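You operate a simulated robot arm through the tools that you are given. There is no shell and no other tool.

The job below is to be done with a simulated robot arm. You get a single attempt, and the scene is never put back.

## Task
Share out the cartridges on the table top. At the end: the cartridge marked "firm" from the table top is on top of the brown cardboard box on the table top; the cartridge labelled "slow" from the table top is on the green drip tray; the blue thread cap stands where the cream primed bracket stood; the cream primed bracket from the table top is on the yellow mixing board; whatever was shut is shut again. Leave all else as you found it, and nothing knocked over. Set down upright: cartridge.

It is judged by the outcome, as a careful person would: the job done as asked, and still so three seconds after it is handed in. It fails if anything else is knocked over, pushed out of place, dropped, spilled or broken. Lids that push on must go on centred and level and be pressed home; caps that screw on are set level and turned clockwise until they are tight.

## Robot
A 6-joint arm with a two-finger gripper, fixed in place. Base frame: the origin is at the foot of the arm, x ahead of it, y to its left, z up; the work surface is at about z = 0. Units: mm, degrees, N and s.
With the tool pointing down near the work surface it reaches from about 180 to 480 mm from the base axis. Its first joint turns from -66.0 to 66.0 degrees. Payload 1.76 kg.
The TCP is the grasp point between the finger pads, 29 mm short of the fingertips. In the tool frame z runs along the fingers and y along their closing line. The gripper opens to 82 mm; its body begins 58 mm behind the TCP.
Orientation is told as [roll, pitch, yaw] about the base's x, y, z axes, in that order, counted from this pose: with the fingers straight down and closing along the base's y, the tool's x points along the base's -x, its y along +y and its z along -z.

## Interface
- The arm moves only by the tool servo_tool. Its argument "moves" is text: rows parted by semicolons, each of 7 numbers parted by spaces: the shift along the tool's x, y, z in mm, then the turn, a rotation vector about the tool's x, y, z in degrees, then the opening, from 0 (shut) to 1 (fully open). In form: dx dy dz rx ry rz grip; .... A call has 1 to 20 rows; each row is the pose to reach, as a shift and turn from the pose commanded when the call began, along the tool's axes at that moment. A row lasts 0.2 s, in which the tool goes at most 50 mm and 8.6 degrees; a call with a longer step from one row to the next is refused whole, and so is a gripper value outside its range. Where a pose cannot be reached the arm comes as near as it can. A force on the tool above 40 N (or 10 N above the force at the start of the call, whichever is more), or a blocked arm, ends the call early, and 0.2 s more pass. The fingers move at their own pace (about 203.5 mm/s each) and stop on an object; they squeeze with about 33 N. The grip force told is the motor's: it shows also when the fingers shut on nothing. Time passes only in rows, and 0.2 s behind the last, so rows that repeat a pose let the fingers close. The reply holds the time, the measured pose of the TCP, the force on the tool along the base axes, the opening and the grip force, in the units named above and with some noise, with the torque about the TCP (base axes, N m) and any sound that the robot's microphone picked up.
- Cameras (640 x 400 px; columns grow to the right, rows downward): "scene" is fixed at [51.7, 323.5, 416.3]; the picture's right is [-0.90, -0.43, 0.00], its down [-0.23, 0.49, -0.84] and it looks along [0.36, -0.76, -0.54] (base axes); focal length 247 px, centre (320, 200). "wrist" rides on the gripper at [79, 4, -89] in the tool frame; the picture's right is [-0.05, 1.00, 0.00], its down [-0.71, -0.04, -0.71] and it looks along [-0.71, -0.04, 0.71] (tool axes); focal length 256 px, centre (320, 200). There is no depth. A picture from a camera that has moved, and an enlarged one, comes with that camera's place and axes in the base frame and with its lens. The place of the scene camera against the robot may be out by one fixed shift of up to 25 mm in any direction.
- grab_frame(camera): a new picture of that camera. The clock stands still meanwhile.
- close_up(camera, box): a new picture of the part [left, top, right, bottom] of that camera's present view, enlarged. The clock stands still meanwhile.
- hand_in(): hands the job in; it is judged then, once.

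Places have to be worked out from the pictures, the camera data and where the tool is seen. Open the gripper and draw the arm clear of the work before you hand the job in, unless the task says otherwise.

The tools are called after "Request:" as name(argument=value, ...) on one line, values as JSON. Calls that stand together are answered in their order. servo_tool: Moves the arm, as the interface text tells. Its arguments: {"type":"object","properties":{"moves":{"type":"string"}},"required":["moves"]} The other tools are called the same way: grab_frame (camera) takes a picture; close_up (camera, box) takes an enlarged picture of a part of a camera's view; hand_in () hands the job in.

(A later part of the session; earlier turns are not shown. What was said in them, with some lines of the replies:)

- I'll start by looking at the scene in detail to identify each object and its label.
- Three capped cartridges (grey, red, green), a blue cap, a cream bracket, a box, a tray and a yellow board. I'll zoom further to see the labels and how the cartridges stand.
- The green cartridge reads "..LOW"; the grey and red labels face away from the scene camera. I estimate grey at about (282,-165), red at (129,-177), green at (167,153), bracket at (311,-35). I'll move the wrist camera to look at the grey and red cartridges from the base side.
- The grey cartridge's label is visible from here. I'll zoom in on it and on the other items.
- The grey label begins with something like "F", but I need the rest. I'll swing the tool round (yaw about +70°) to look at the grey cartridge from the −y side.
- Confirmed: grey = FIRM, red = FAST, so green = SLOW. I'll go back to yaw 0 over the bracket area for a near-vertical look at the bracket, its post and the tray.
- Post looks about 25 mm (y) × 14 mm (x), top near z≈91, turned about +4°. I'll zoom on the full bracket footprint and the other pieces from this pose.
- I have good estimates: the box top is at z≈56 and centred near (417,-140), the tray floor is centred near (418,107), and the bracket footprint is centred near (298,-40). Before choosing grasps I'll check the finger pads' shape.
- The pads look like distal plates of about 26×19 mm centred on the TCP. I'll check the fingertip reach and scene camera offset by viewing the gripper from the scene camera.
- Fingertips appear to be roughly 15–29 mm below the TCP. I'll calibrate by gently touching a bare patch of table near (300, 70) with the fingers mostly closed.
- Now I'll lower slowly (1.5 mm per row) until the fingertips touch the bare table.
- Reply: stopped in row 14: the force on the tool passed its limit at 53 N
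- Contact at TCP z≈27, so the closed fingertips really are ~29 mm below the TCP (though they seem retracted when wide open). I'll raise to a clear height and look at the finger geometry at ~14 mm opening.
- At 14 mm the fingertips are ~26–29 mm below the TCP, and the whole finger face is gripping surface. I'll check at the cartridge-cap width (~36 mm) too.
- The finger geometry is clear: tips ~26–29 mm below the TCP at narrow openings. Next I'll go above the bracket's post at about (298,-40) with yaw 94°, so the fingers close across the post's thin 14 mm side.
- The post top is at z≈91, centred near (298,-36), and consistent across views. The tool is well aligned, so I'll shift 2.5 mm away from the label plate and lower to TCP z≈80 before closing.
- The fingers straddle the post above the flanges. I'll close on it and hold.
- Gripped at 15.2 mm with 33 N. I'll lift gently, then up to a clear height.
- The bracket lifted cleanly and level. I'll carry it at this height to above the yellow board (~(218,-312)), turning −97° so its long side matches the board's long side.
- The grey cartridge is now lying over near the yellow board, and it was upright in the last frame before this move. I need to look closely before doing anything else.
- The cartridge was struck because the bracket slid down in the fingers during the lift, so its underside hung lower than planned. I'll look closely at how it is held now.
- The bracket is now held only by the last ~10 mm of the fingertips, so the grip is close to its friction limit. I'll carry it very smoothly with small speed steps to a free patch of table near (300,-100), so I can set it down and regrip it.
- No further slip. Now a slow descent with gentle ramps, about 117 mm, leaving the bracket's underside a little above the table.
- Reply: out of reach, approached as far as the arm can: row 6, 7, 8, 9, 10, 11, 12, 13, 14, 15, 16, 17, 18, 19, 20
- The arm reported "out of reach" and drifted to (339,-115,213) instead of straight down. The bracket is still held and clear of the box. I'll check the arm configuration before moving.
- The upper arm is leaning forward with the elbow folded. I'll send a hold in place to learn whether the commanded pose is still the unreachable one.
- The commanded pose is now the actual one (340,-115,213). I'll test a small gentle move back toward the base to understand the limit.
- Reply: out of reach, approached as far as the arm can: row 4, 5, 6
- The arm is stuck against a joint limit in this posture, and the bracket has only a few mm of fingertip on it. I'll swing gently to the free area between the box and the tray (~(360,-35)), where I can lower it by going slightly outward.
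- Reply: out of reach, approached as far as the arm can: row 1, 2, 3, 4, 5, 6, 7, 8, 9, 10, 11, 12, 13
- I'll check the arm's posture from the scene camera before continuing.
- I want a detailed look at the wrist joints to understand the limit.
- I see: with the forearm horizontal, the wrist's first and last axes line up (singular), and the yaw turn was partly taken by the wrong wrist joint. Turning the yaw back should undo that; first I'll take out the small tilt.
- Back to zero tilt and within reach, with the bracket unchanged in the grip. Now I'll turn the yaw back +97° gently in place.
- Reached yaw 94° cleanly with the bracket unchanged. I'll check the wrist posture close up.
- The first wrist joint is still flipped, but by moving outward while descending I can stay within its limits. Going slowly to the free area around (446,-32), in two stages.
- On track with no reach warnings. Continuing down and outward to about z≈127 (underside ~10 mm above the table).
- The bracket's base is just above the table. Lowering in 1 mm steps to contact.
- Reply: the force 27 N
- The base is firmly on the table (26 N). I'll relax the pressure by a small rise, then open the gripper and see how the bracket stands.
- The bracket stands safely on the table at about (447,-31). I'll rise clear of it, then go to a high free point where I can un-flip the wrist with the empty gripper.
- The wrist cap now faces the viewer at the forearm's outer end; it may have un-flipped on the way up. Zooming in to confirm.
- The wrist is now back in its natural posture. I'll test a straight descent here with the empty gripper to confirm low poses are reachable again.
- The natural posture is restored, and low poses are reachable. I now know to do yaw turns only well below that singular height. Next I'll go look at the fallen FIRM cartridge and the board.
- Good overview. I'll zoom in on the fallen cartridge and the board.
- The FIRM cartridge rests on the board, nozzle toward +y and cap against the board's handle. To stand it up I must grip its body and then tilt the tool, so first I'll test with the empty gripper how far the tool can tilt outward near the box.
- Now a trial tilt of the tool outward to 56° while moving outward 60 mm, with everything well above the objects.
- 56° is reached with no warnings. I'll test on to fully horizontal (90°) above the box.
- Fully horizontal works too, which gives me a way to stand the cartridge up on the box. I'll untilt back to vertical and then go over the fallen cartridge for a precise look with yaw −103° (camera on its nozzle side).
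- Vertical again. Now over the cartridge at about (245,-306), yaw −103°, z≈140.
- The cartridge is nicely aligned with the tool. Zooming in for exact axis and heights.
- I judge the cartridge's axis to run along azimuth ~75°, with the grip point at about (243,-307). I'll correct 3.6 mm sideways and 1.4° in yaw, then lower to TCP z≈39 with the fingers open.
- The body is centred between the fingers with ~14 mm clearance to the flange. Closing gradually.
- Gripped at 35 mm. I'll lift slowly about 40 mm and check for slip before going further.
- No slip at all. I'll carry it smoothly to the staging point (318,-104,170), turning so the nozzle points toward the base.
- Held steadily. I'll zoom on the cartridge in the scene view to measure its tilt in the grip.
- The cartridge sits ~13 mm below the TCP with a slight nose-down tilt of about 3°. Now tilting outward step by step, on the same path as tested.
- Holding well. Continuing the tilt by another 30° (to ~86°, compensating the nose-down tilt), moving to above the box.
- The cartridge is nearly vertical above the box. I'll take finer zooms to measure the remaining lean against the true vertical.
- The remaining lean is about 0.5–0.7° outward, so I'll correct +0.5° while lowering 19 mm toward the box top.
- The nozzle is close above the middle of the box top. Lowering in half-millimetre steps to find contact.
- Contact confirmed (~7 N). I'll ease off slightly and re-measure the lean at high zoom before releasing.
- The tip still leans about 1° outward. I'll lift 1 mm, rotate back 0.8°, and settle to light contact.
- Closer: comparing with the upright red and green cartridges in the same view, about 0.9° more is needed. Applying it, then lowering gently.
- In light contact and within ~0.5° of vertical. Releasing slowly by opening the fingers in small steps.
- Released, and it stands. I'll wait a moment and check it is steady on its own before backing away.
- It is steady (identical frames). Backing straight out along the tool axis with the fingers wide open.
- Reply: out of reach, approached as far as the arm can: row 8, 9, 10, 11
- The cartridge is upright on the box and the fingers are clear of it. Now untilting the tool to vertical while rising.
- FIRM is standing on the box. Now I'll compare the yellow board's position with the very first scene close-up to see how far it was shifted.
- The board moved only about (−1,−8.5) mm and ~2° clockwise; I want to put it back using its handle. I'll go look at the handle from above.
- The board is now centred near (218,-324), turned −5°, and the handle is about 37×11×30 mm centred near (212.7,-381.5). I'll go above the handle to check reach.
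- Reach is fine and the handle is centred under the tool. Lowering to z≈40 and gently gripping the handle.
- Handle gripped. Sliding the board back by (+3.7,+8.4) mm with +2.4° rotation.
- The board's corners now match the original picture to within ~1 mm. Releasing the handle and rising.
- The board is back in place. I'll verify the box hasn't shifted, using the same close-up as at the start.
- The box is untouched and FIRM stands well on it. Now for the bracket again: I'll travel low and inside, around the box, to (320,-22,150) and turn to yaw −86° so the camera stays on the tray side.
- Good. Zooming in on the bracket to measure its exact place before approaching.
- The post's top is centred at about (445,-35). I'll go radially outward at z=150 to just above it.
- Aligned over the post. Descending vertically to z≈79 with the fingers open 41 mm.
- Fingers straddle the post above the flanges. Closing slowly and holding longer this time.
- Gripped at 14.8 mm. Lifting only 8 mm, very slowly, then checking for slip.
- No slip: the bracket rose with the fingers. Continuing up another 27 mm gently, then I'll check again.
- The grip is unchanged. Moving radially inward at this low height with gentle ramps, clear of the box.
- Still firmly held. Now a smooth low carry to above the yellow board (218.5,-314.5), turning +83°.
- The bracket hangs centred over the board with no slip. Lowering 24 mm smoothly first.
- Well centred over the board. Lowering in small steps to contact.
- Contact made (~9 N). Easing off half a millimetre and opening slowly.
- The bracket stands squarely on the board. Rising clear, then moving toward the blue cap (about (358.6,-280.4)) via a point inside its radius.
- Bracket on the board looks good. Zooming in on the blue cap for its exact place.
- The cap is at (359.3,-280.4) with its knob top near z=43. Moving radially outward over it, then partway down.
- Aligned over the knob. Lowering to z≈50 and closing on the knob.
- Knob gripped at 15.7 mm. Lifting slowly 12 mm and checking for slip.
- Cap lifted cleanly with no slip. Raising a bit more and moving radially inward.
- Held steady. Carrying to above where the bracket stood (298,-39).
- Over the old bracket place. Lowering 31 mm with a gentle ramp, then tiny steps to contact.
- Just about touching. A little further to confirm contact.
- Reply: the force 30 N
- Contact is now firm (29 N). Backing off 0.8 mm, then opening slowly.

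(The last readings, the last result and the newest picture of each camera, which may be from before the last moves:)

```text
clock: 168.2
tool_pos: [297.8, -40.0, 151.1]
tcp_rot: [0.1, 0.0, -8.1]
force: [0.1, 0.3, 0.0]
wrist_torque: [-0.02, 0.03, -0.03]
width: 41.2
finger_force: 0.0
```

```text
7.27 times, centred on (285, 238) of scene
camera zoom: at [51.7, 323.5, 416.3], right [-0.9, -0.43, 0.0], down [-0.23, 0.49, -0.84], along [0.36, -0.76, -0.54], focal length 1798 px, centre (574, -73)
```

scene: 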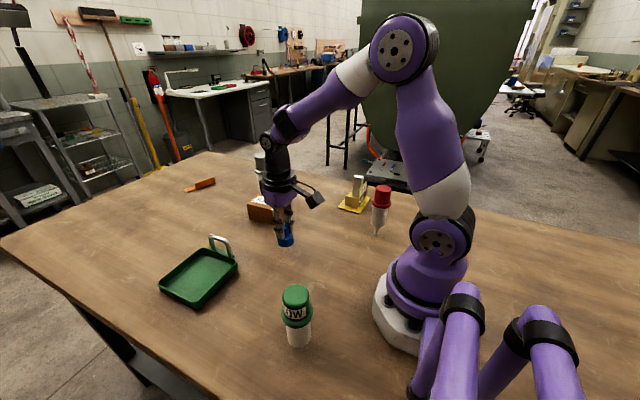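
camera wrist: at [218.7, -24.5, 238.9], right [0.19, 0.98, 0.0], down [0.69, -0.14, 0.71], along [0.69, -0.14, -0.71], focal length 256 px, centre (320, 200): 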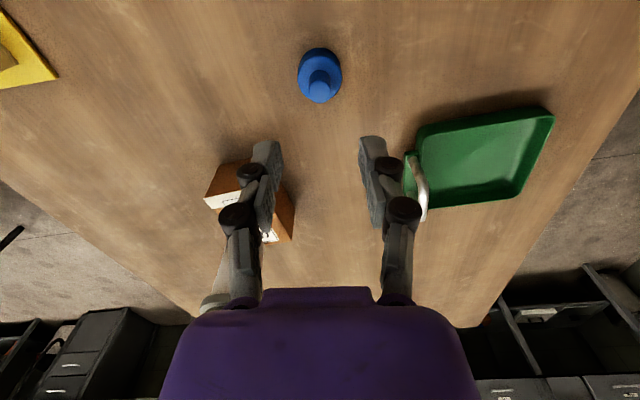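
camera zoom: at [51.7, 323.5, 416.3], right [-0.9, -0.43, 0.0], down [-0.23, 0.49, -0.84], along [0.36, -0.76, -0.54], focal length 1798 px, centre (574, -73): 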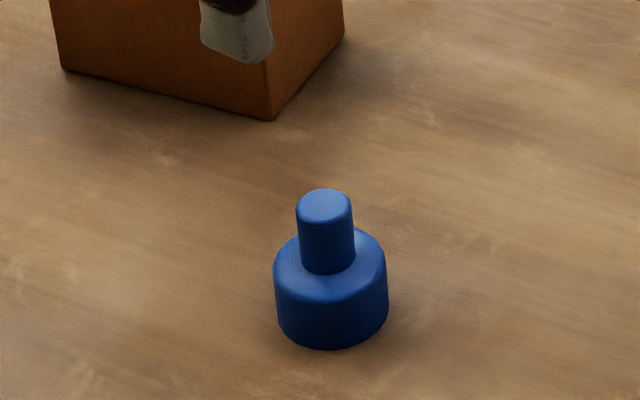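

The cap stands right where the bracket was (compared with the first picture). Now the green SLOW cartridge near (161,131): I'll go above it at z≈190 with yaw −51°, so the camera faces its label.

Request:
servo_tool(moves="8 7.5 -13 0 0 2.2 0.75; 20 18.8 -26 0 0 5.4 0.75; 36 33.8 -39 0 0 9.7 0.75; 54 50.7 -39 0 0 14.5 0.75; 72 67.6 -39 0 0 19.4 0.75; 90 84.5 -39 0 0 24.2 0.75; 108 101.4 -39 0 0 29.1 0.75; 126 118.3 -39 0 0 33.9 0.75; 142 133.4 -39 0 0 38.2 0.75; 154 144.6 -39 0 0 41.5 0.75; 159.7 150 -39 0 0 43 0.75; 159.7 150 -39 0 0 43 0.75")

Request:
grab_frame(camera="wrist")

Request:
grab_frame(camera="scene")

```text
clock: 170.8
tool_pos: [161.8, 131.5, 188.6]
tcp_rot: [0.0, 0.1, -51.2]
force: [-0.4, 0.1, 0.1]
wrist_torque: [0.01, 0.02, -0.01]
width: 61.6
finger_force: 0.0
```

```text
taken
camera wrist: at [113.1, 195.3, 278.1], right [0.81, 0.59, 0.0], down [0.41, -0.57, 0.71], along [0.41, -0.57, -0.71], focal length 256 px, centre (320, 200)
```

wrist: 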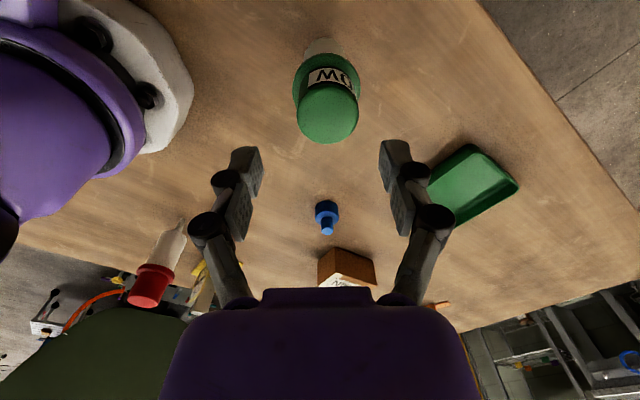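

```text
taken
```

scene: 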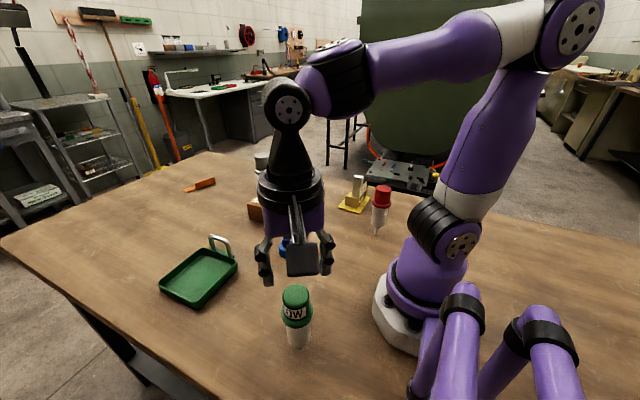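

The label side is visible. Zooming in to read it and get the exact position.

Request:
close_up(camera="wrist", box=[270, 20, 390, 150])

```text
3.08 times, centred on (330, 85) of wrist
camera zoom: at [113.1, 195.3, 278.1], right [0.81, 0.59, 0.0], down [0.41, -0.57, 0.71], along [0.41, -0.57, -0.71], focal length 788 px, centre (289, 554)
```

zoom: 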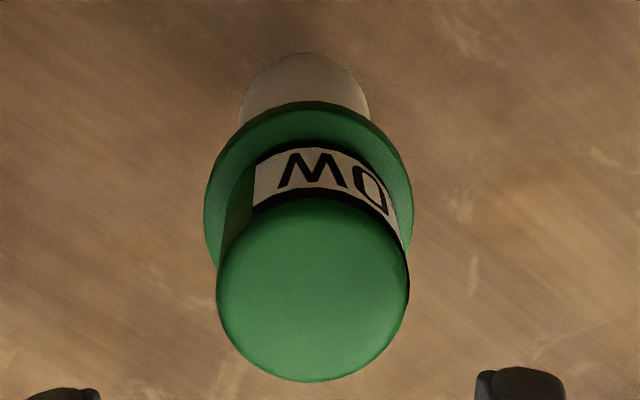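

It reads "..OW"; with FIRM and FAST known, this is SLOW. I judge it at (158,141). Centring the tool over it and taking a finer look.

Request:
servo_tool(moves="3 1 3 0 0 0 0.75; 6 2 8 0 0 0 0.75; 9.8 3 14 0 0 0 0.75; 9.8 3 14 0 0 0 0.75")

Request:
close_up(camera="wrist", box=[220, 40, 420, 200])

Request:
close_up(camera="scene", box=[240, 220, 350, 350])

```text
clock: 171.8
tool_pos: [158.1, 142.1, 175.2]
tcp_rot: [0.0, 0.1, -51.0]
force: [-0.5, 0.6, 0.6]
wrist_torque: [0.0, 0.02, 0.03]
width: 61.5
finger_force: 0.1
```

```text
2.50 times, centred on (320, 120) of wrist
camera zoom: at [109.4, 204.7, 264.1], right [0.81, 0.59, 0.0], down [0.41, -0.57, 0.71], along [0.41, -0.57, -0.71], focal length 640 px, centre (320, 400)
```

zoom: 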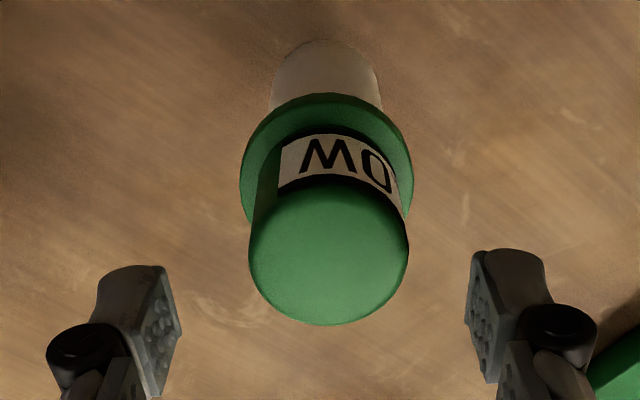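

```text
3.08 times, centred on (295, 285) of scene
camera zoom: at [51.7, 323.5, 416.3], right [-0.9, -0.43, 0.0], down [-0.23, 0.49, -0.84], along [0.36, -0.76, -0.54], focal length 761 px, centre (397, -62)
```

zoom: 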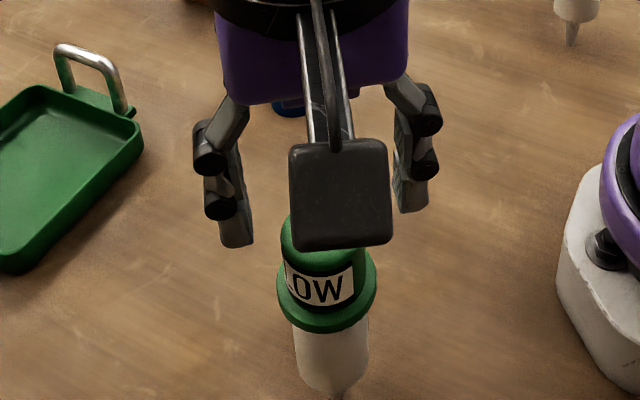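

The cap centre is ~2 mm to +y of the tool centre. Correcting that and descending to TCP z≈134, so the pads straddle the cap above its flange.

Request:
servo_tool(moves="0 1.9 0 0 0 0 0.75; 0 1.9 8 0 0 0 0.75; 0 1.9 17 0 0 0 0.75; 0 1.9 26 0 0 0 0.75; 0 1.9 33 0 0 0 0.75; 0 1.9 38 0 0 0 0.75; 0 1.9 41 0 0 0 0.75; 0 1.9 41 0 0 0 0.75")

Request:
close_up(camera="wrist", box=[220, 60, 420, 240])

Request:
close_up(camera="scene", box=[250, 250, 340, 350])

```text
clock: 173.6
tool_pos: [158.9, 142.0, 134.4]
tcp_rot: [-0.1, 0.1, -51.0]
force: [-0.3, -0.5, 0.0]
wrist_torque: [0.0, 0.02, 0.01]
width: 61.3
finger_force: 0.0
```

```text
2.22 times, centred on (320, 150) of wrist
camera zoom: at [110.7, 205.6, 223.6], right [0.81, 0.59, 0.0], down [0.41, -0.57, 0.71], along [0.41, -0.57, -0.71], focal length 569 px, centre (320, 311)
```

zoom: 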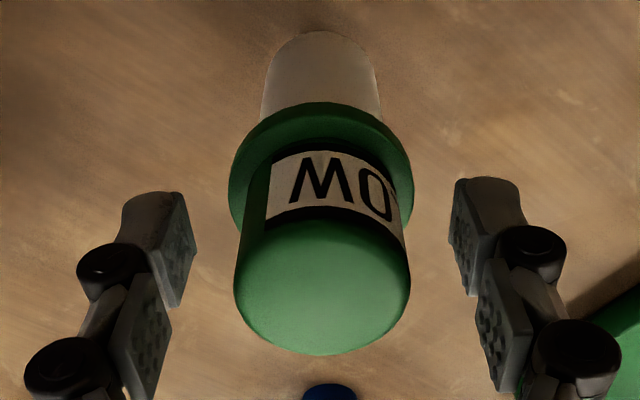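

```text
4.00 times, centred on (295, 300) of scene
camera zoom: at [51.7, 323.5, 416.3], right [-0.9, -0.43, 0.0], down [-0.23, 0.49, -0.84], along [0.36, -0.76, -0.54], focal length 989 px, centre (420, -200)
```

zoom: 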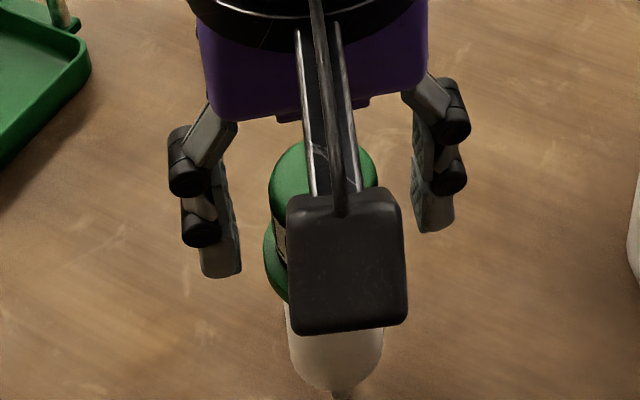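

Centred to within half a millimetre. Closing slowly on the cap.

Request:
servo_tool(moves="0 0.3 0 0 0 0 0.68; 0 0.3 0 0 0 0 0.6; 0 0.3 0 0 0 0 0.54; 0 0.3 0 0 0 0 0.5; 0 0.3 0 0 0 0 0.47; 0 0.3 0 0 0 0 0.45; 0 0.3 0 0 0 0 0.435; 0 0.3 0 0 0 0 0.42; 0 0.3 0 0 0 0 0.4; 0 0.3 0 0 0 0 0.3; 0 0.3 0 0 0 0 0; 0 0.3 0 0 0 0 0; 0 0.3 0 0 0 0 0")

Request:
close_up(camera="wrist", box=[220, 60, 420, 240])

Request:
close_up(camera="scene", box=[250, 250, 340, 350])

```text
clock: 176.4
tool_pos: [159.0, 142.6, 135.1]
tcp_rot: [0.1, 0.1, -51.0]
force: [-0.3, 0.5, 5.3]
wrist_torque: [-0.06, 0.01, 0.02]
width: 35.4
finger_force: 33.1
```

```text
2.22 times, centred on (320, 150) of wrist
camera zoom: at [111.2, 205.8, 223.7], right [0.81, 0.59, 0.0], down [0.41, -0.57, 0.71], along [0.41, -0.57, -0.71], focal length 569 px, centre (320, 311)
```

zoom: 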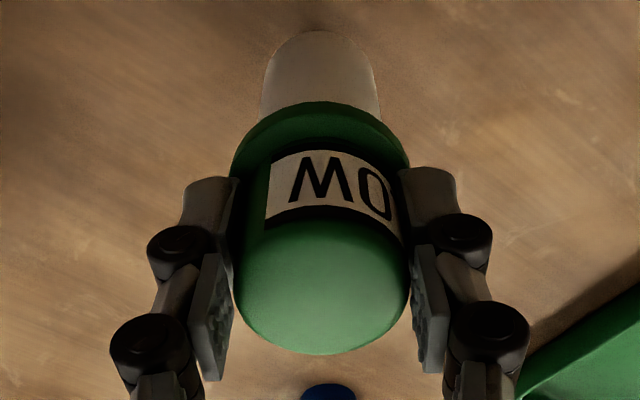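

```text
4.00 times, centred on (295, 300) of scene
camera zoom: at [51.7, 323.5, 416.3], right [-0.9, -0.43, 0.0], down [-0.23, 0.49, -0.84], along [0.36, -0.76, -0.54], focal length 989 px, centre (420, -200)
```

zoom: 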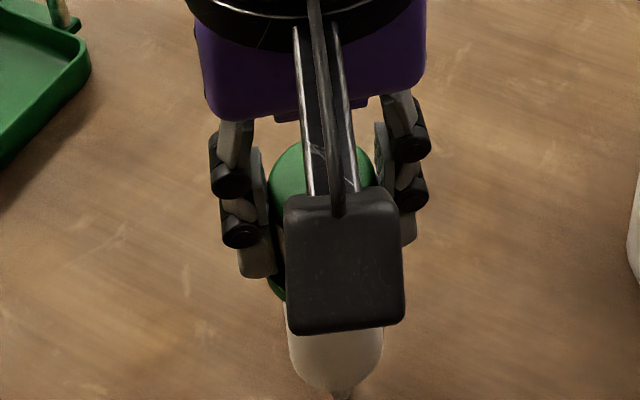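

SLOW gripped at 35.4 mm by its cap. Lifting slowly 12 mm and checking.

Request:
servo_tool(moves="0 0 -0.3 0 0 0 0; 0 0 -0.9 0 0 0 0; 0 0 -1.7 0 0 0 0; 0 0 -2.7 0 0 0 0; 0 0 -3.9 0 0 0 0; 0 0 -5.2 0 0 0 0; 0 0 -6.5 0 0 0 0; 0 0 -7.8 0 0 0 0; 0 0 -9.1 0 0 0 0; 0 0 -10.3 0 0 0 0; 0 0 -11.3 0 0 0 0; 0 0 -12 0 0 0 0")

Request:
close_up(camera="wrist", box=[220, 60, 420, 240])

Request:
close_up(camera="scene", box=[250, 250, 340, 350])

```text
clock: 179.0
tool_pos: [159.5, 143.1, 147.4]
tcp_rot: [0.0, 0.1, -51.0]
force: [-0.3, 0.5, -1.7]
wrist_torque: [0.0, 0.0, 0.0]
width: 35.6
finger_force: 33.0
```

```text
2.22 times, centred on (320, 150) of wrist
camera zoom: at [111.2, 206.1, 235.3], right [0.81, 0.59, 0.0], down [0.41, -0.57, 0.71], along [0.41, -0.57, -0.71], focal length 569 px, centre (320, 311)
```

zoom: 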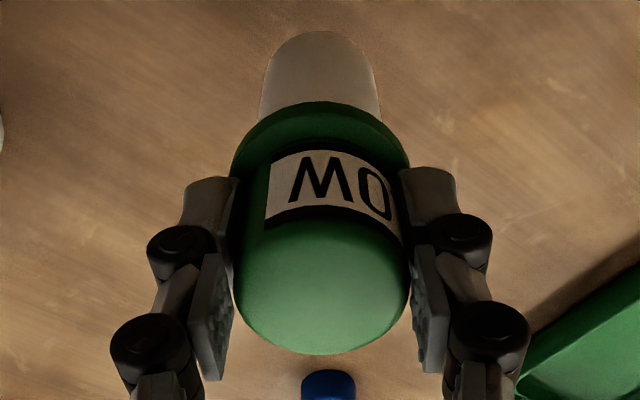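

```text
4.00 times, centred on (295, 300) of scene
camera zoom: at [51.7, 323.5, 416.3], right [-0.9, -0.43, 0.0], down [-0.23, 0.49, -0.84], along [0.36, -0.76, -0.54], focal length 989 px, centre (420, -200)
```

zoom: 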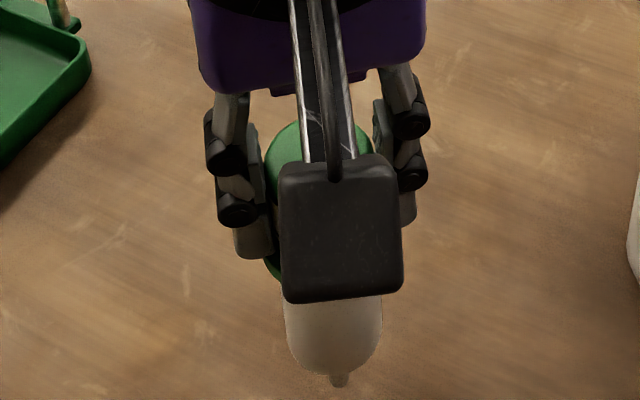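

Lifted cleanly, the whole cartridge hanging straight. Carrying it smoothly to (329,86,180), inside the tray's radius.

Request:
servo_tool(moves="-1.4 0.9 -0.3 0 0 0 0; -4.3 2.8 -1 0 0 0 0; -8.7 5.6 -1.9 0 0 0 0; -14.5 9.4 -3.2 0 0 0 0; -21.8 14 -4.8 0 0 0 0; -30.5 19.6 -6.7 0 0 0 0; -40.6 26.2 -8.9 0 0 0 0; -50.8 32.7 -11.1 0 0 0 0; -60.9 39.2 -13.3 0 0 0 0; -71.1 45.8 -15.5 0 0 0 0; -81.3 52.3 -17.8 0 0 0 0; -91.4 58.9 -20 0 0 0 0; -101.6 65.4 -22.2 0 0 0 0; -111.7 72 -24.4 0 0 0 0; -121.9 78.5 -26.7 0 0 0 0; -130.6 84.1 -28.6 0 0 0 0; -137.8 88.8 -30.1 0 0 0 0; -143.6 92.5 -31.4 0 0 0 0; -148 95.3 -32.4 0 0 0 0; -150.9 97.2 -33 0 0 0 0")

Request:
grab_frame(camera="wrist")

Request:
grab_frame(camera="scene")

```text
clock: 183.2
tool_pos: [329.4, 85.4, 180.1]
tcp_rot: [0.1, 0.1, -51.0]
force: [0.1, -0.2, -2.3]
wrist_torque: [-0.04, 0.0, 0.05]
width: 35.5
finger_force: 33.0
```

```text
taken
camera wrist: at [281.8, 150.0, 268.4], right [0.81, 0.59, 0.0], down [0.41, -0.57, 0.71], along [0.41, -0.57, -0.71], focal length 256 px, centre (320, 200)
```

wrist: 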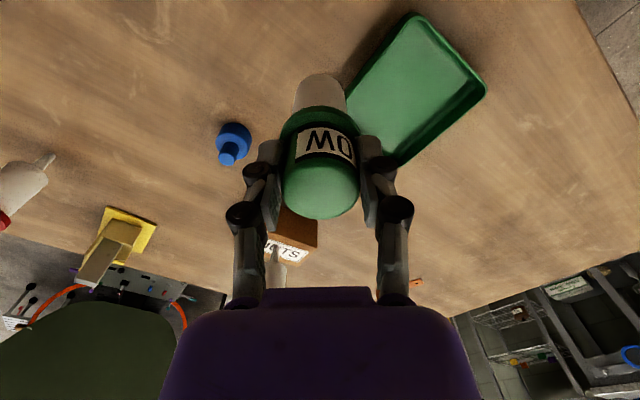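

```text
taken
```

scene: 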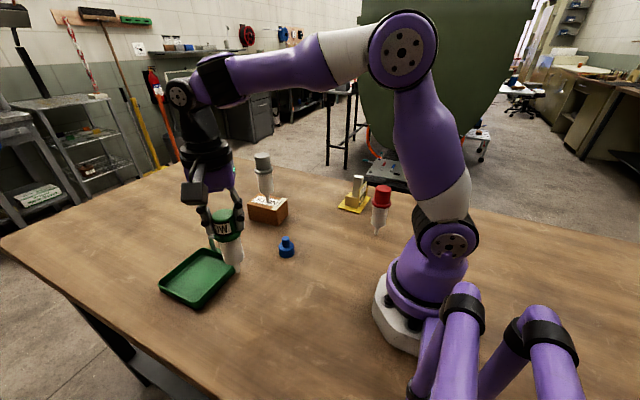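

On course. Zooming on the tray to fix the set-down point.

Request:
close_up(camera="wrist", box=[330, 0, 500, 170])

Request:
close_up(camera="scene", box=[150, 200, 260, 320])

```text
2.35 times, centred on (415, 85) of wrist
camera zoom: at [281.8, 150.0, 268.4], right [0.81, 0.59, 0.0], down [0.41, -0.57, 0.71], along [0.41, -0.57, -0.71], focal length 602 px, centre (96, 471)
```

zoom: 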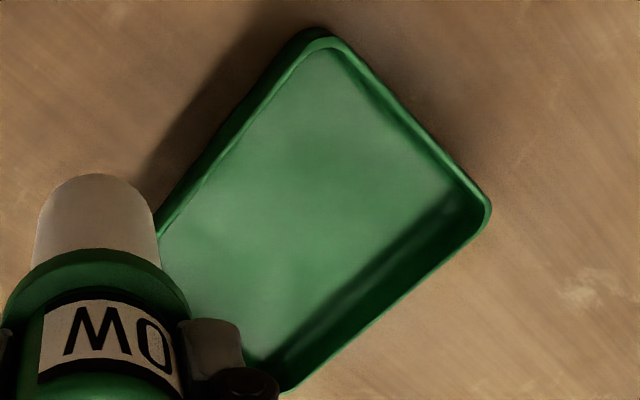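

```text
3.33 times, centred on (205, 260) of scene
camera zoom: at [51.7, 323.5, 416.3], right [-0.9, -0.43, 0.0], down [-0.23, 0.49, -0.84], along [0.36, -0.76, -0.54], focal length 824 px, centre (703, 0)
```

zoom: 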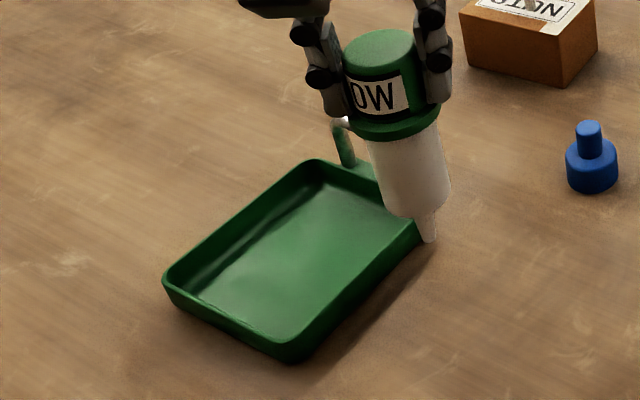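

The tray floor spans about x 377–463, y 54–160. Moving radially outward to above (413,107).

Request:
servo_tool(moves="-0.9 1.9 0 0 0 0 0; -2.6 5.6 0 0 0 0 0; -5.1 11.2 0 0 0 0 0; -8.6 18.7 0 0 0 0 0; -12.9 28 0 0 0 0 0; -18 39.2 0 0 0 0 0; -23.1 50.4 0 0 0 0 0; -27.4 59.7 0 0 0 0 0; -30.9 67.2 0 0 0 0 0; -33.4 72.8 0 0 0 0 0; -35.1 76.5 0 0 0 0 0; -36 78.4 0 0 0 0 0; -36 78.4 0 0 0 0 0")

Request:
grab_frame(camera="scene")

Request:
close_up(camera="scene", box=[150, 180, 260, 310])

```text
clock: 186.0
tool_pos: [413.0, 106.1, 178.9]
tcp_rot: [-0.1, 0.1, -51.0]
force: [0.5, 0.0, -1.4]
wrist_torque: [-0.01, 0.02, 0.01]
width: 35.4
finger_force: 32.5
```

```text
taken
```

scene: 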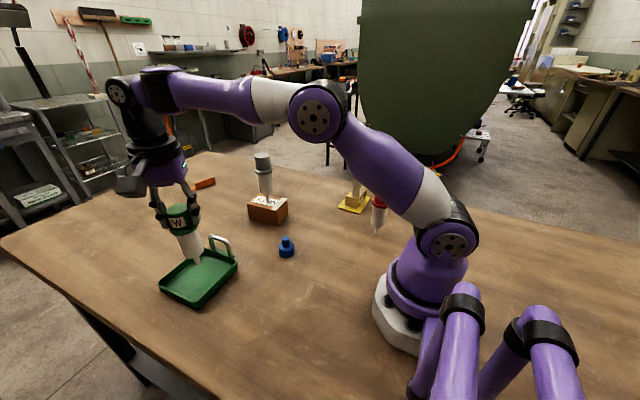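

```text
3.08 times, centred on (205, 245) of scene
camera zoom: at [51.7, 323.5, 416.3], right [-0.9, -0.43, 0.0], down [-0.23, 0.49, -0.84], along [0.36, -0.76, -0.54], focal length 761 px, centre (674, 62)
```

zoom: 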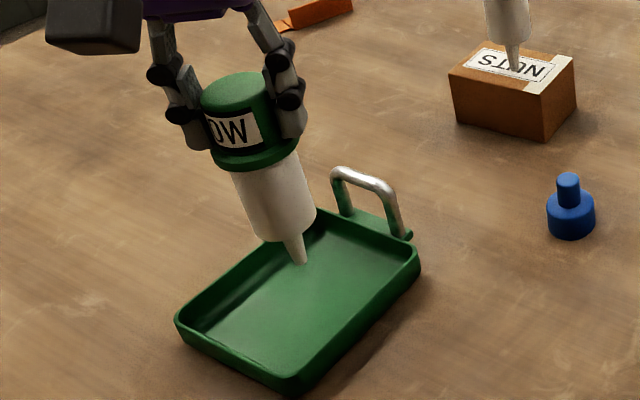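

Above the tray's middle. Lowering 36 mm with gentle ramps.

Request:
servo_tool(moves="0 0 0.8 0 0 0 0; 0 0 2.4 0 0 0 0; 0 0 4.8 0 0 0 0; 0 0 8 0 0 0 0; 0 0 12 0 0 0 0; 0 0 16 0 0 0 0; 0 0 20 0 0 0 0; 0 0 24 0 0 0 0; 0 0 28 0 0 0 0; 0 0 31.2 0 0 0 0; 0 0 33.6 0 0 0 0; 0 0 35.2 0 0 0 0; 0 0 36 0 0 0 0")

Request:
close_up(camera="scene", box=[160, 200, 250, 300])

```text
clock: 188.8
tool_pos: [413.0, 106.3, 143.5]
tcp_rot: [-0.1, 0.1, -51.0]
force: [0.0, 0.1, -1.5]
wrist_torque: [0.01, 0.03, 0.01]
width: 35.9
finger_force: 33.0
```

```text
4.00 times, centred on (205, 250) of scene
camera zoom: at [51.7, 323.5, 416.3], right [-0.9, -0.43, 0.0], down [-0.23, 0.49, -0.84], along [0.36, -0.76, -0.54], focal length 989 px, centre (780, 0)
```

zoom: 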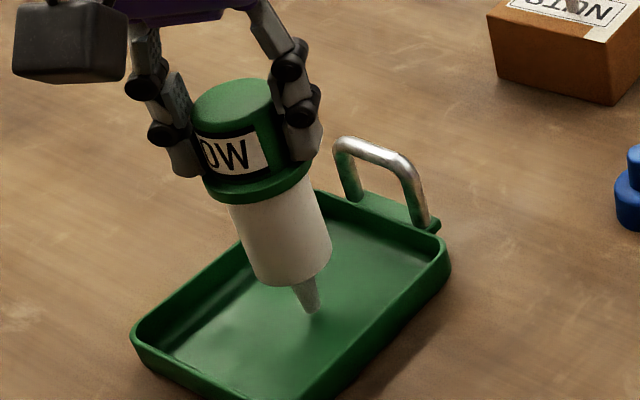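

The nozzle is a few mm above the tray floor. Lowering in small steps.

Request:
servo_tool(moves="0 0 0.7 0 0 0 0; 0 0 1.4 0 0 0 0; 0 0 2 0 0 0 0; 0 0 2.5 0 0 0 0; 0 0 3 0 0 0 0; 0 0 3.4 0 0 0 0")

```text
clock: 190.2
tool_pos: [413.4, 106.8, 140.0]
tcp_rot: [0.1, 0.1, -51.1]
force: [0.8, 0.9, -1.6]
wrist_torque: [0.03, -0.01, 0.01]
width: 35.6
finger_force: 33.1
```

Request:
servo_tool(moves="0 0 0.4 0 0 0 0; 0 0 0.8 0 0 0 0; 0 0 1.1 0 0 0 0; 0 0 1.1 0 0 0 0")

Request:
close_up(camera="scene", box=[180, 210, 240, 290])

```text
clock: 191.2
tool_pos: [413.0, 107.8, 139.3]
tcp_rot: [0.0, 0.1, -51.0]
force: [0.0, -0.3, -1.2]
wrist_torque: [0.02, 0.0, 0.0]
width: 35.4
finger_force: 33.1
```

```text
5.00 times, centred on (210, 250) of scene
camera zoom: at [51.7, 323.5, 416.3], right [-0.9, -0.43, 0.0], down [-0.23, 0.49, -0.84], along [0.36, -0.76, -0.54], focal length 1236 px, centre (870, -50)
```

zoom: 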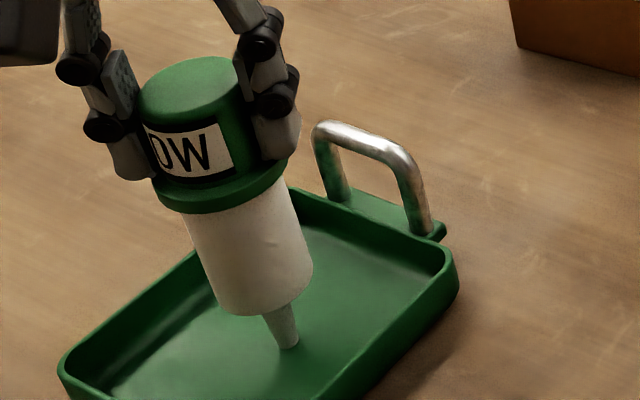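

Not touching yet. Continuing in 0.4 mm steps.

Request:
servo_tool(moves="0 0 0.4 0 0 0 0; 0 0 0.8 0 0 0 0; 0 0 0.8 0 0 0 0")

```text
clock: 192.0
tool_pos: [413.0, 107.0, 138.1]
tcp_rot: [0.1, 0.0, -51.0]
force: [-3.1, -1.3, 11.6]
wrist_torque: [-0.19, 0.36, -0.01]
width: 35.6
finger_force: 33.0
```

Contact (~13 N). Easing back 0.5 mm to light contact.

Request:
servo_tool(moves="0 0 -0.3 0 0 0 0; 0 0 -0.5 0 0 0 0; 0 0 -0.5 0 0 0 0")

Request:
close_up(camera="scene", box=[185, 215, 235, 290])

```text
clock: 192.8
tool_pos: [413.5, 106.7, 138.4]
tcp_rot: [0.0, 0.1, -51.0]
force: [1.7, -0.1, 8.6]
wrist_torque: [0.01, -0.17, 0.01]
width: 35.6
finger_force: 32.8
```

```text
5.33 times, centred on (210, 252) of scene
camera zoom: at [51.7, 323.5, 416.3], right [-0.9, -0.43, 0.0], down [-0.23, 0.49, -0.84], along [0.36, -0.76, -0.54], focal length 1318 px, centre (907, -80)
```

zoom: 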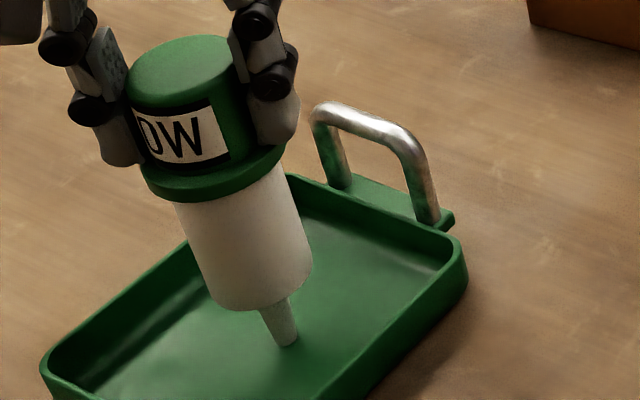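

Still ~10 N; easing back a bit more.

Request:
servo_tool(moves="0 0 -0.3 0 0 0 0; 0 0 -0.5 0 0 0 0; 0 0 -0.5 0 0 0 0")

```text
clock: 193.6
tool_pos: [413.1, 107.4, 138.0]
tcp_rot: [0.0, 0.2, -51.2]
force: [0.8, 1.6, 1.4]
wrist_torque: [0.1, -0.06, -0.01]
width: 35.8
finger_force: 32.9
```

Light contact and vertical within ~0.6°. Releasing slowly.

Request:
servo_tool(moves="0 0 0 0 0 0 0.4; 0 0 0 0 0 0 0.42; 0 0 0 0 0 0 0.43; 0 0 0 0 0 0 0.435; 0 0 0 0 0 0 0.44; 0 0 0 0 0 0 0.445; 0 0 0 0 0 0 0.45; 0 0 0 0 0 0 0.46; 0 0 0 0 0 0 0.48; 0 0 0 0 0 0 0.52; 0 0 0 0 0 0 0.58; 0 0 0 0 0 0 0.66; 0 0 0 0 0 0 0.75; 0 0 0 0 0 0 0.75")

Request:
close_up(camera="scene", box=[185, 215, 235, 290])

```text
clock: 196.6
tool_pos: [413.5, 107.2, 139.0]
tcp_rot: [0.0, 0.1, -50.9]
force: [0.4, -0.5, 0.3]
wrist_torque: [0.0, 0.0, -0.01]
width: 61.9
finger_force: 0.0
```

```text
5.33 times, centred on (210, 252) of scene
camera zoom: at [51.7, 323.5, 416.3], right [-0.9, -0.43, 0.0], down [-0.23, 0.49, -0.84], along [0.36, -0.76, -0.54], focal length 1318 px, centre (907, -80)
```

zoom: 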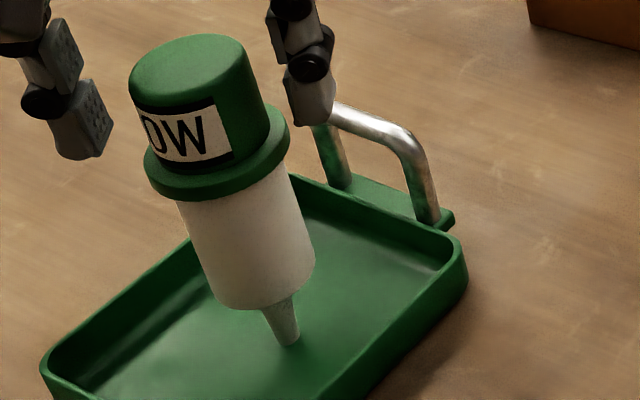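

SLOW stands free in the tray. Rising straight up, slowly at first.

Request:
servo_tool(moves="0 0 -2 0 0 0 0.8; 0 0 -6 0 0 0 0.8; 0 0 -12 0 0 0 0.8; 0 0 -20 0 0 0 0.8; 0 0 -30 0 0 0 0.8; 0 0 -42 0 0 0 0.8; 0 0 -56 0 0 0 0.8; 0 0 -70 0 0 0 0.8; 0 0 -80 0 0 0 0.8")

Request:
close_up(camera="scene", box=[150, 180, 260, 310])

Request:
grab_frame(camera="scene")

```text
clock: 198.6
tool_pos: [413.3, 107.9, 218.9]
tcp_rot: [0.1, 0.1, -51.0]
force: [0.4, -0.4, 0.7]
wrist_torque: [0.01, 0.01, -0.03]
width: 65.8
finger_force: 0.1
```

```text
3.08 times, centred on (205, 245) of scene
camera zoom: at [51.7, 323.5, 416.3], right [-0.9, -0.43, 0.0], down [-0.23, 0.49, -0.84], along [0.36, -0.76, -0.54], focal length 761 px, centre (674, 62)
```

zoom: 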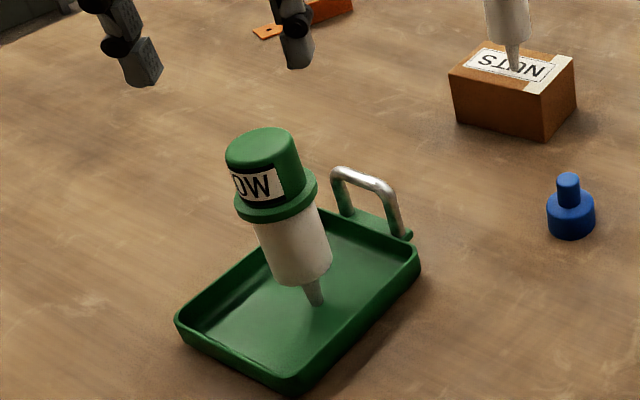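

```text
taken
```

scene: 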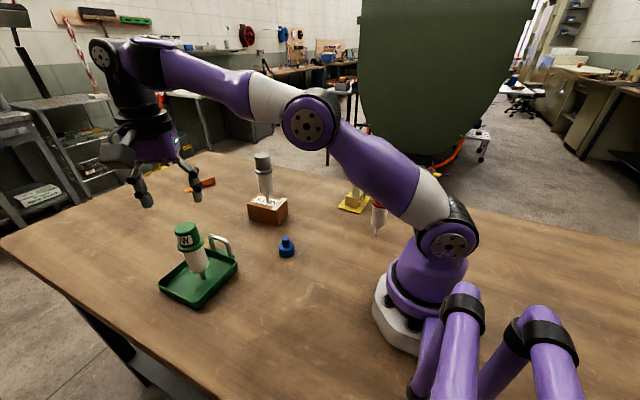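

I'll check SLOW is steady by repeating the earlier close-up.

Request:
close_up(camera="scene", box=[185, 215, 235, 290])

Request:
close_up(camera="scene", box=[235, 140, 305, 230])

Request:
grab_frame(camera="wrist")

```text
5.33 times, centred on (210, 252) of scene
camera zoom: at [51.7, 323.5, 416.3], right [-0.9, -0.43, 0.0], down [-0.23, 0.49, -0.84], along [0.36, -0.76, -0.54], focal length 1318 px, centre (907, -80)
```

zoom: 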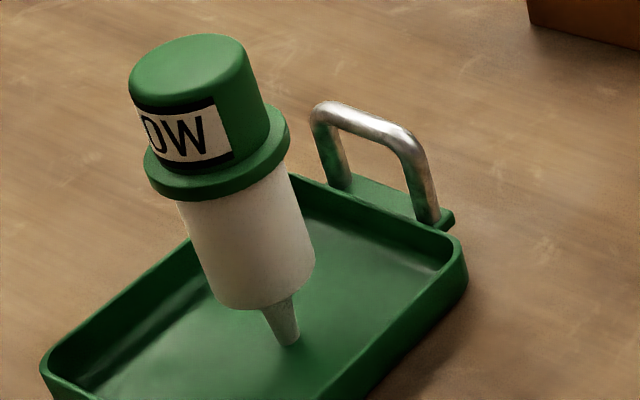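

```text
4.44 times, centred on (270, 185) of scene
camera zoom: at [51.7, 323.5, 416.3], right [-0.9, -0.43, 0.0], down [-0.23, 0.49, -0.84], along [0.36, -0.76, -0.54], focal length 1099 px, centre (542, 267)
```

zoom: 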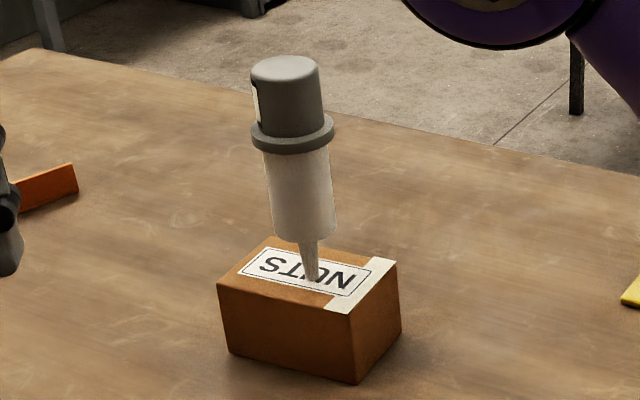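

```text
taken
camera wrist: at [364.7, 171.2, 308.1], right [0.81, 0.59, 0.0], down [0.41, -0.57, 0.71], along [0.41, -0.57, -0.71], focal length 256 px, centre (320, 200)
```

wrist: 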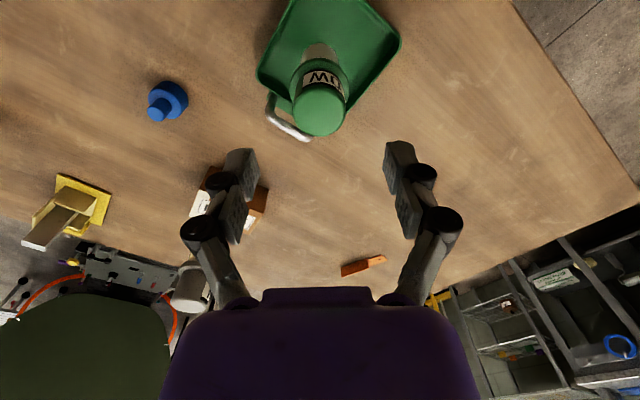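

Both cartridges are steady. I'll draw the arm up and back clear of the work.

Request:
servo_tool(moves="0 0 -20 0 0 0 0.8; 0 0 -40 0 0 0 0.9; -2 -20 -60 0 0 0 1; -4 -45 -75 0 0 0 1; -6 -70 -85 0 0 0 1; -8 -95 -91 0 0 0 1; -10 -120 -91 0 0 0 1; -12 -142 -91 0 0 0 1; -12.8 -155.8 -91 0 0 0 1; -12.8 -155.8 -91 0 0 0 1")

Request:
grab_frame(camera="scene")

Request:
close_up(camera="scene", box=[150, 210, 350, 350])

Request:
close_up(camera="scene", box=[230, 150, 410, 270])

Request:
close_up(camera="scene", box=[355, 175, 405, 245])

```text
clock: 200.8
tool_pos: [299.4, -1.0, 311.0]
tcp_rot: [0.1, 0.1, -51.1]
force: [1.0, 0.5, 0.0]
wrist_torque: [0.02, -0.02, 0.01]
width: 81.7
finger_force: 0.0
out of reach, approached as far as the arm can: row 2, 3
```

```text
taken
```

scene: 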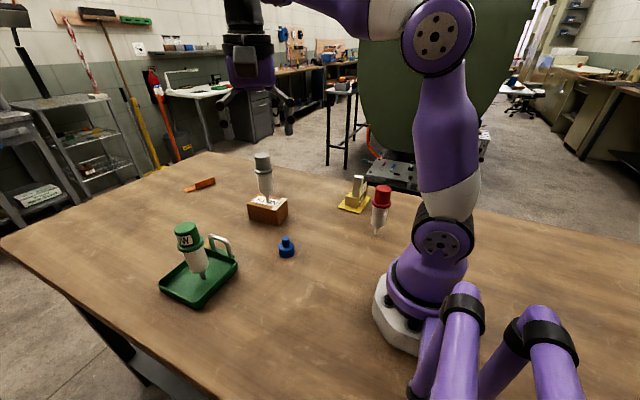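

```text
2.86 times, centred on (250, 280) of scene
camera zoom: at [51.7, 323.5, 416.3], right [-0.9, -0.43, 0.0], down [-0.23, 0.49, -0.84], along [0.36, -0.76, -0.54], focal length 706 px, centre (520, -29)
```

zoom: 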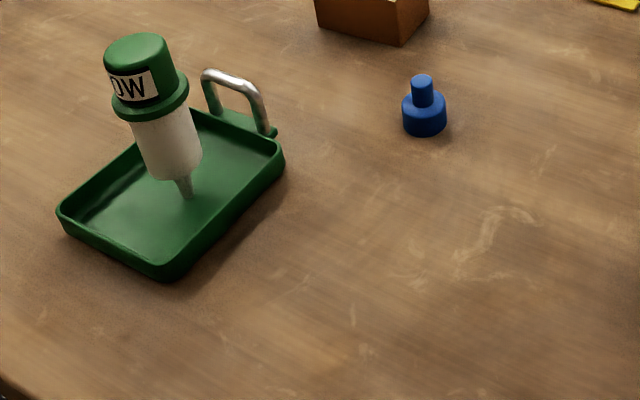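

```text
3.33 times, centred on (320, 210) of scene
camera zoom: at [51.7, 323.5, 416.3], right [-0.9, -0.43, 0.0], down [-0.23, 0.49, -0.84], along [0.36, -0.76, -0.54], focal length 824 px, centre (320, 167)
```

zoom: 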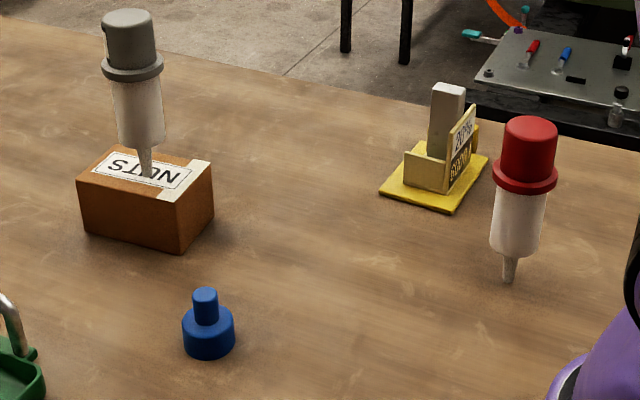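

```text
5.71 times, centred on (380, 210) of scene
camera zoom: at [51.7, 323.5, 416.3], right [-0.9, -0.43, 0.0], down [-0.23, 0.49, -0.84], along [0.36, -0.76, -0.54], focal length 1412 px, centre (-23, 143)
```

zoom: 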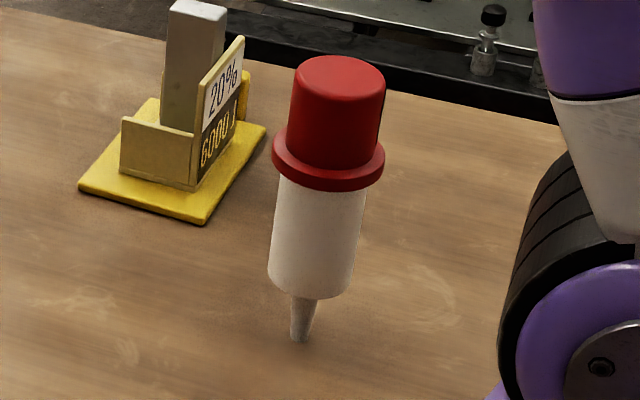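

Everything checks out. FIRM is upright on the box and SLOW is upright in the tray. The blue cap is where the bracket stood, and the bracket is on the yellow board. The tray, box and red cartridge are unmoved, and the board is back within ~1 mm of its original place. The gripper is open and the arm is clear, so I'm handing in.

Request:
hand_in()

```text
The job is handed in.
```

The job is handed in and the end state matches what you asked for, but it was not a clean run: I knocked the "firm" cartridge over partway through.

**End state, from the last pictures:**
- **"Firm" cartridge (grey):** upright on top of the cardboard box.
- **"Slow" cartridge (green):** upright in the green drip tray. I could only read "LOW" on its label. I took it as "slow" because the other two read "FIRM" and "..AST".
- **Blue thread cap:** standing where the cream bracket stood.
- **Cream bracket:** standing on the yellow mixing board.
- **Shut items:** nothing was opened, so nothing needed shutting again.

**What went wrong:** on the first lift the bracket slid down in the fingers. It hung lower than planned on the way to the board, toppled the "firm" cartridge and pushed the board about 9 mm with a slight turn.

**What I did about it:** I set the bracket down, picked the cartridge up and stood it on the box. I then slid the board back by its handle to within about 1 mm of its first position. The bracket went onto the board only after that.

The tray, the box and the red cartridge match the first pictures. Both moved cartridges looked steady in repeated pictures. The gripper is open and the arm is clear of the work.
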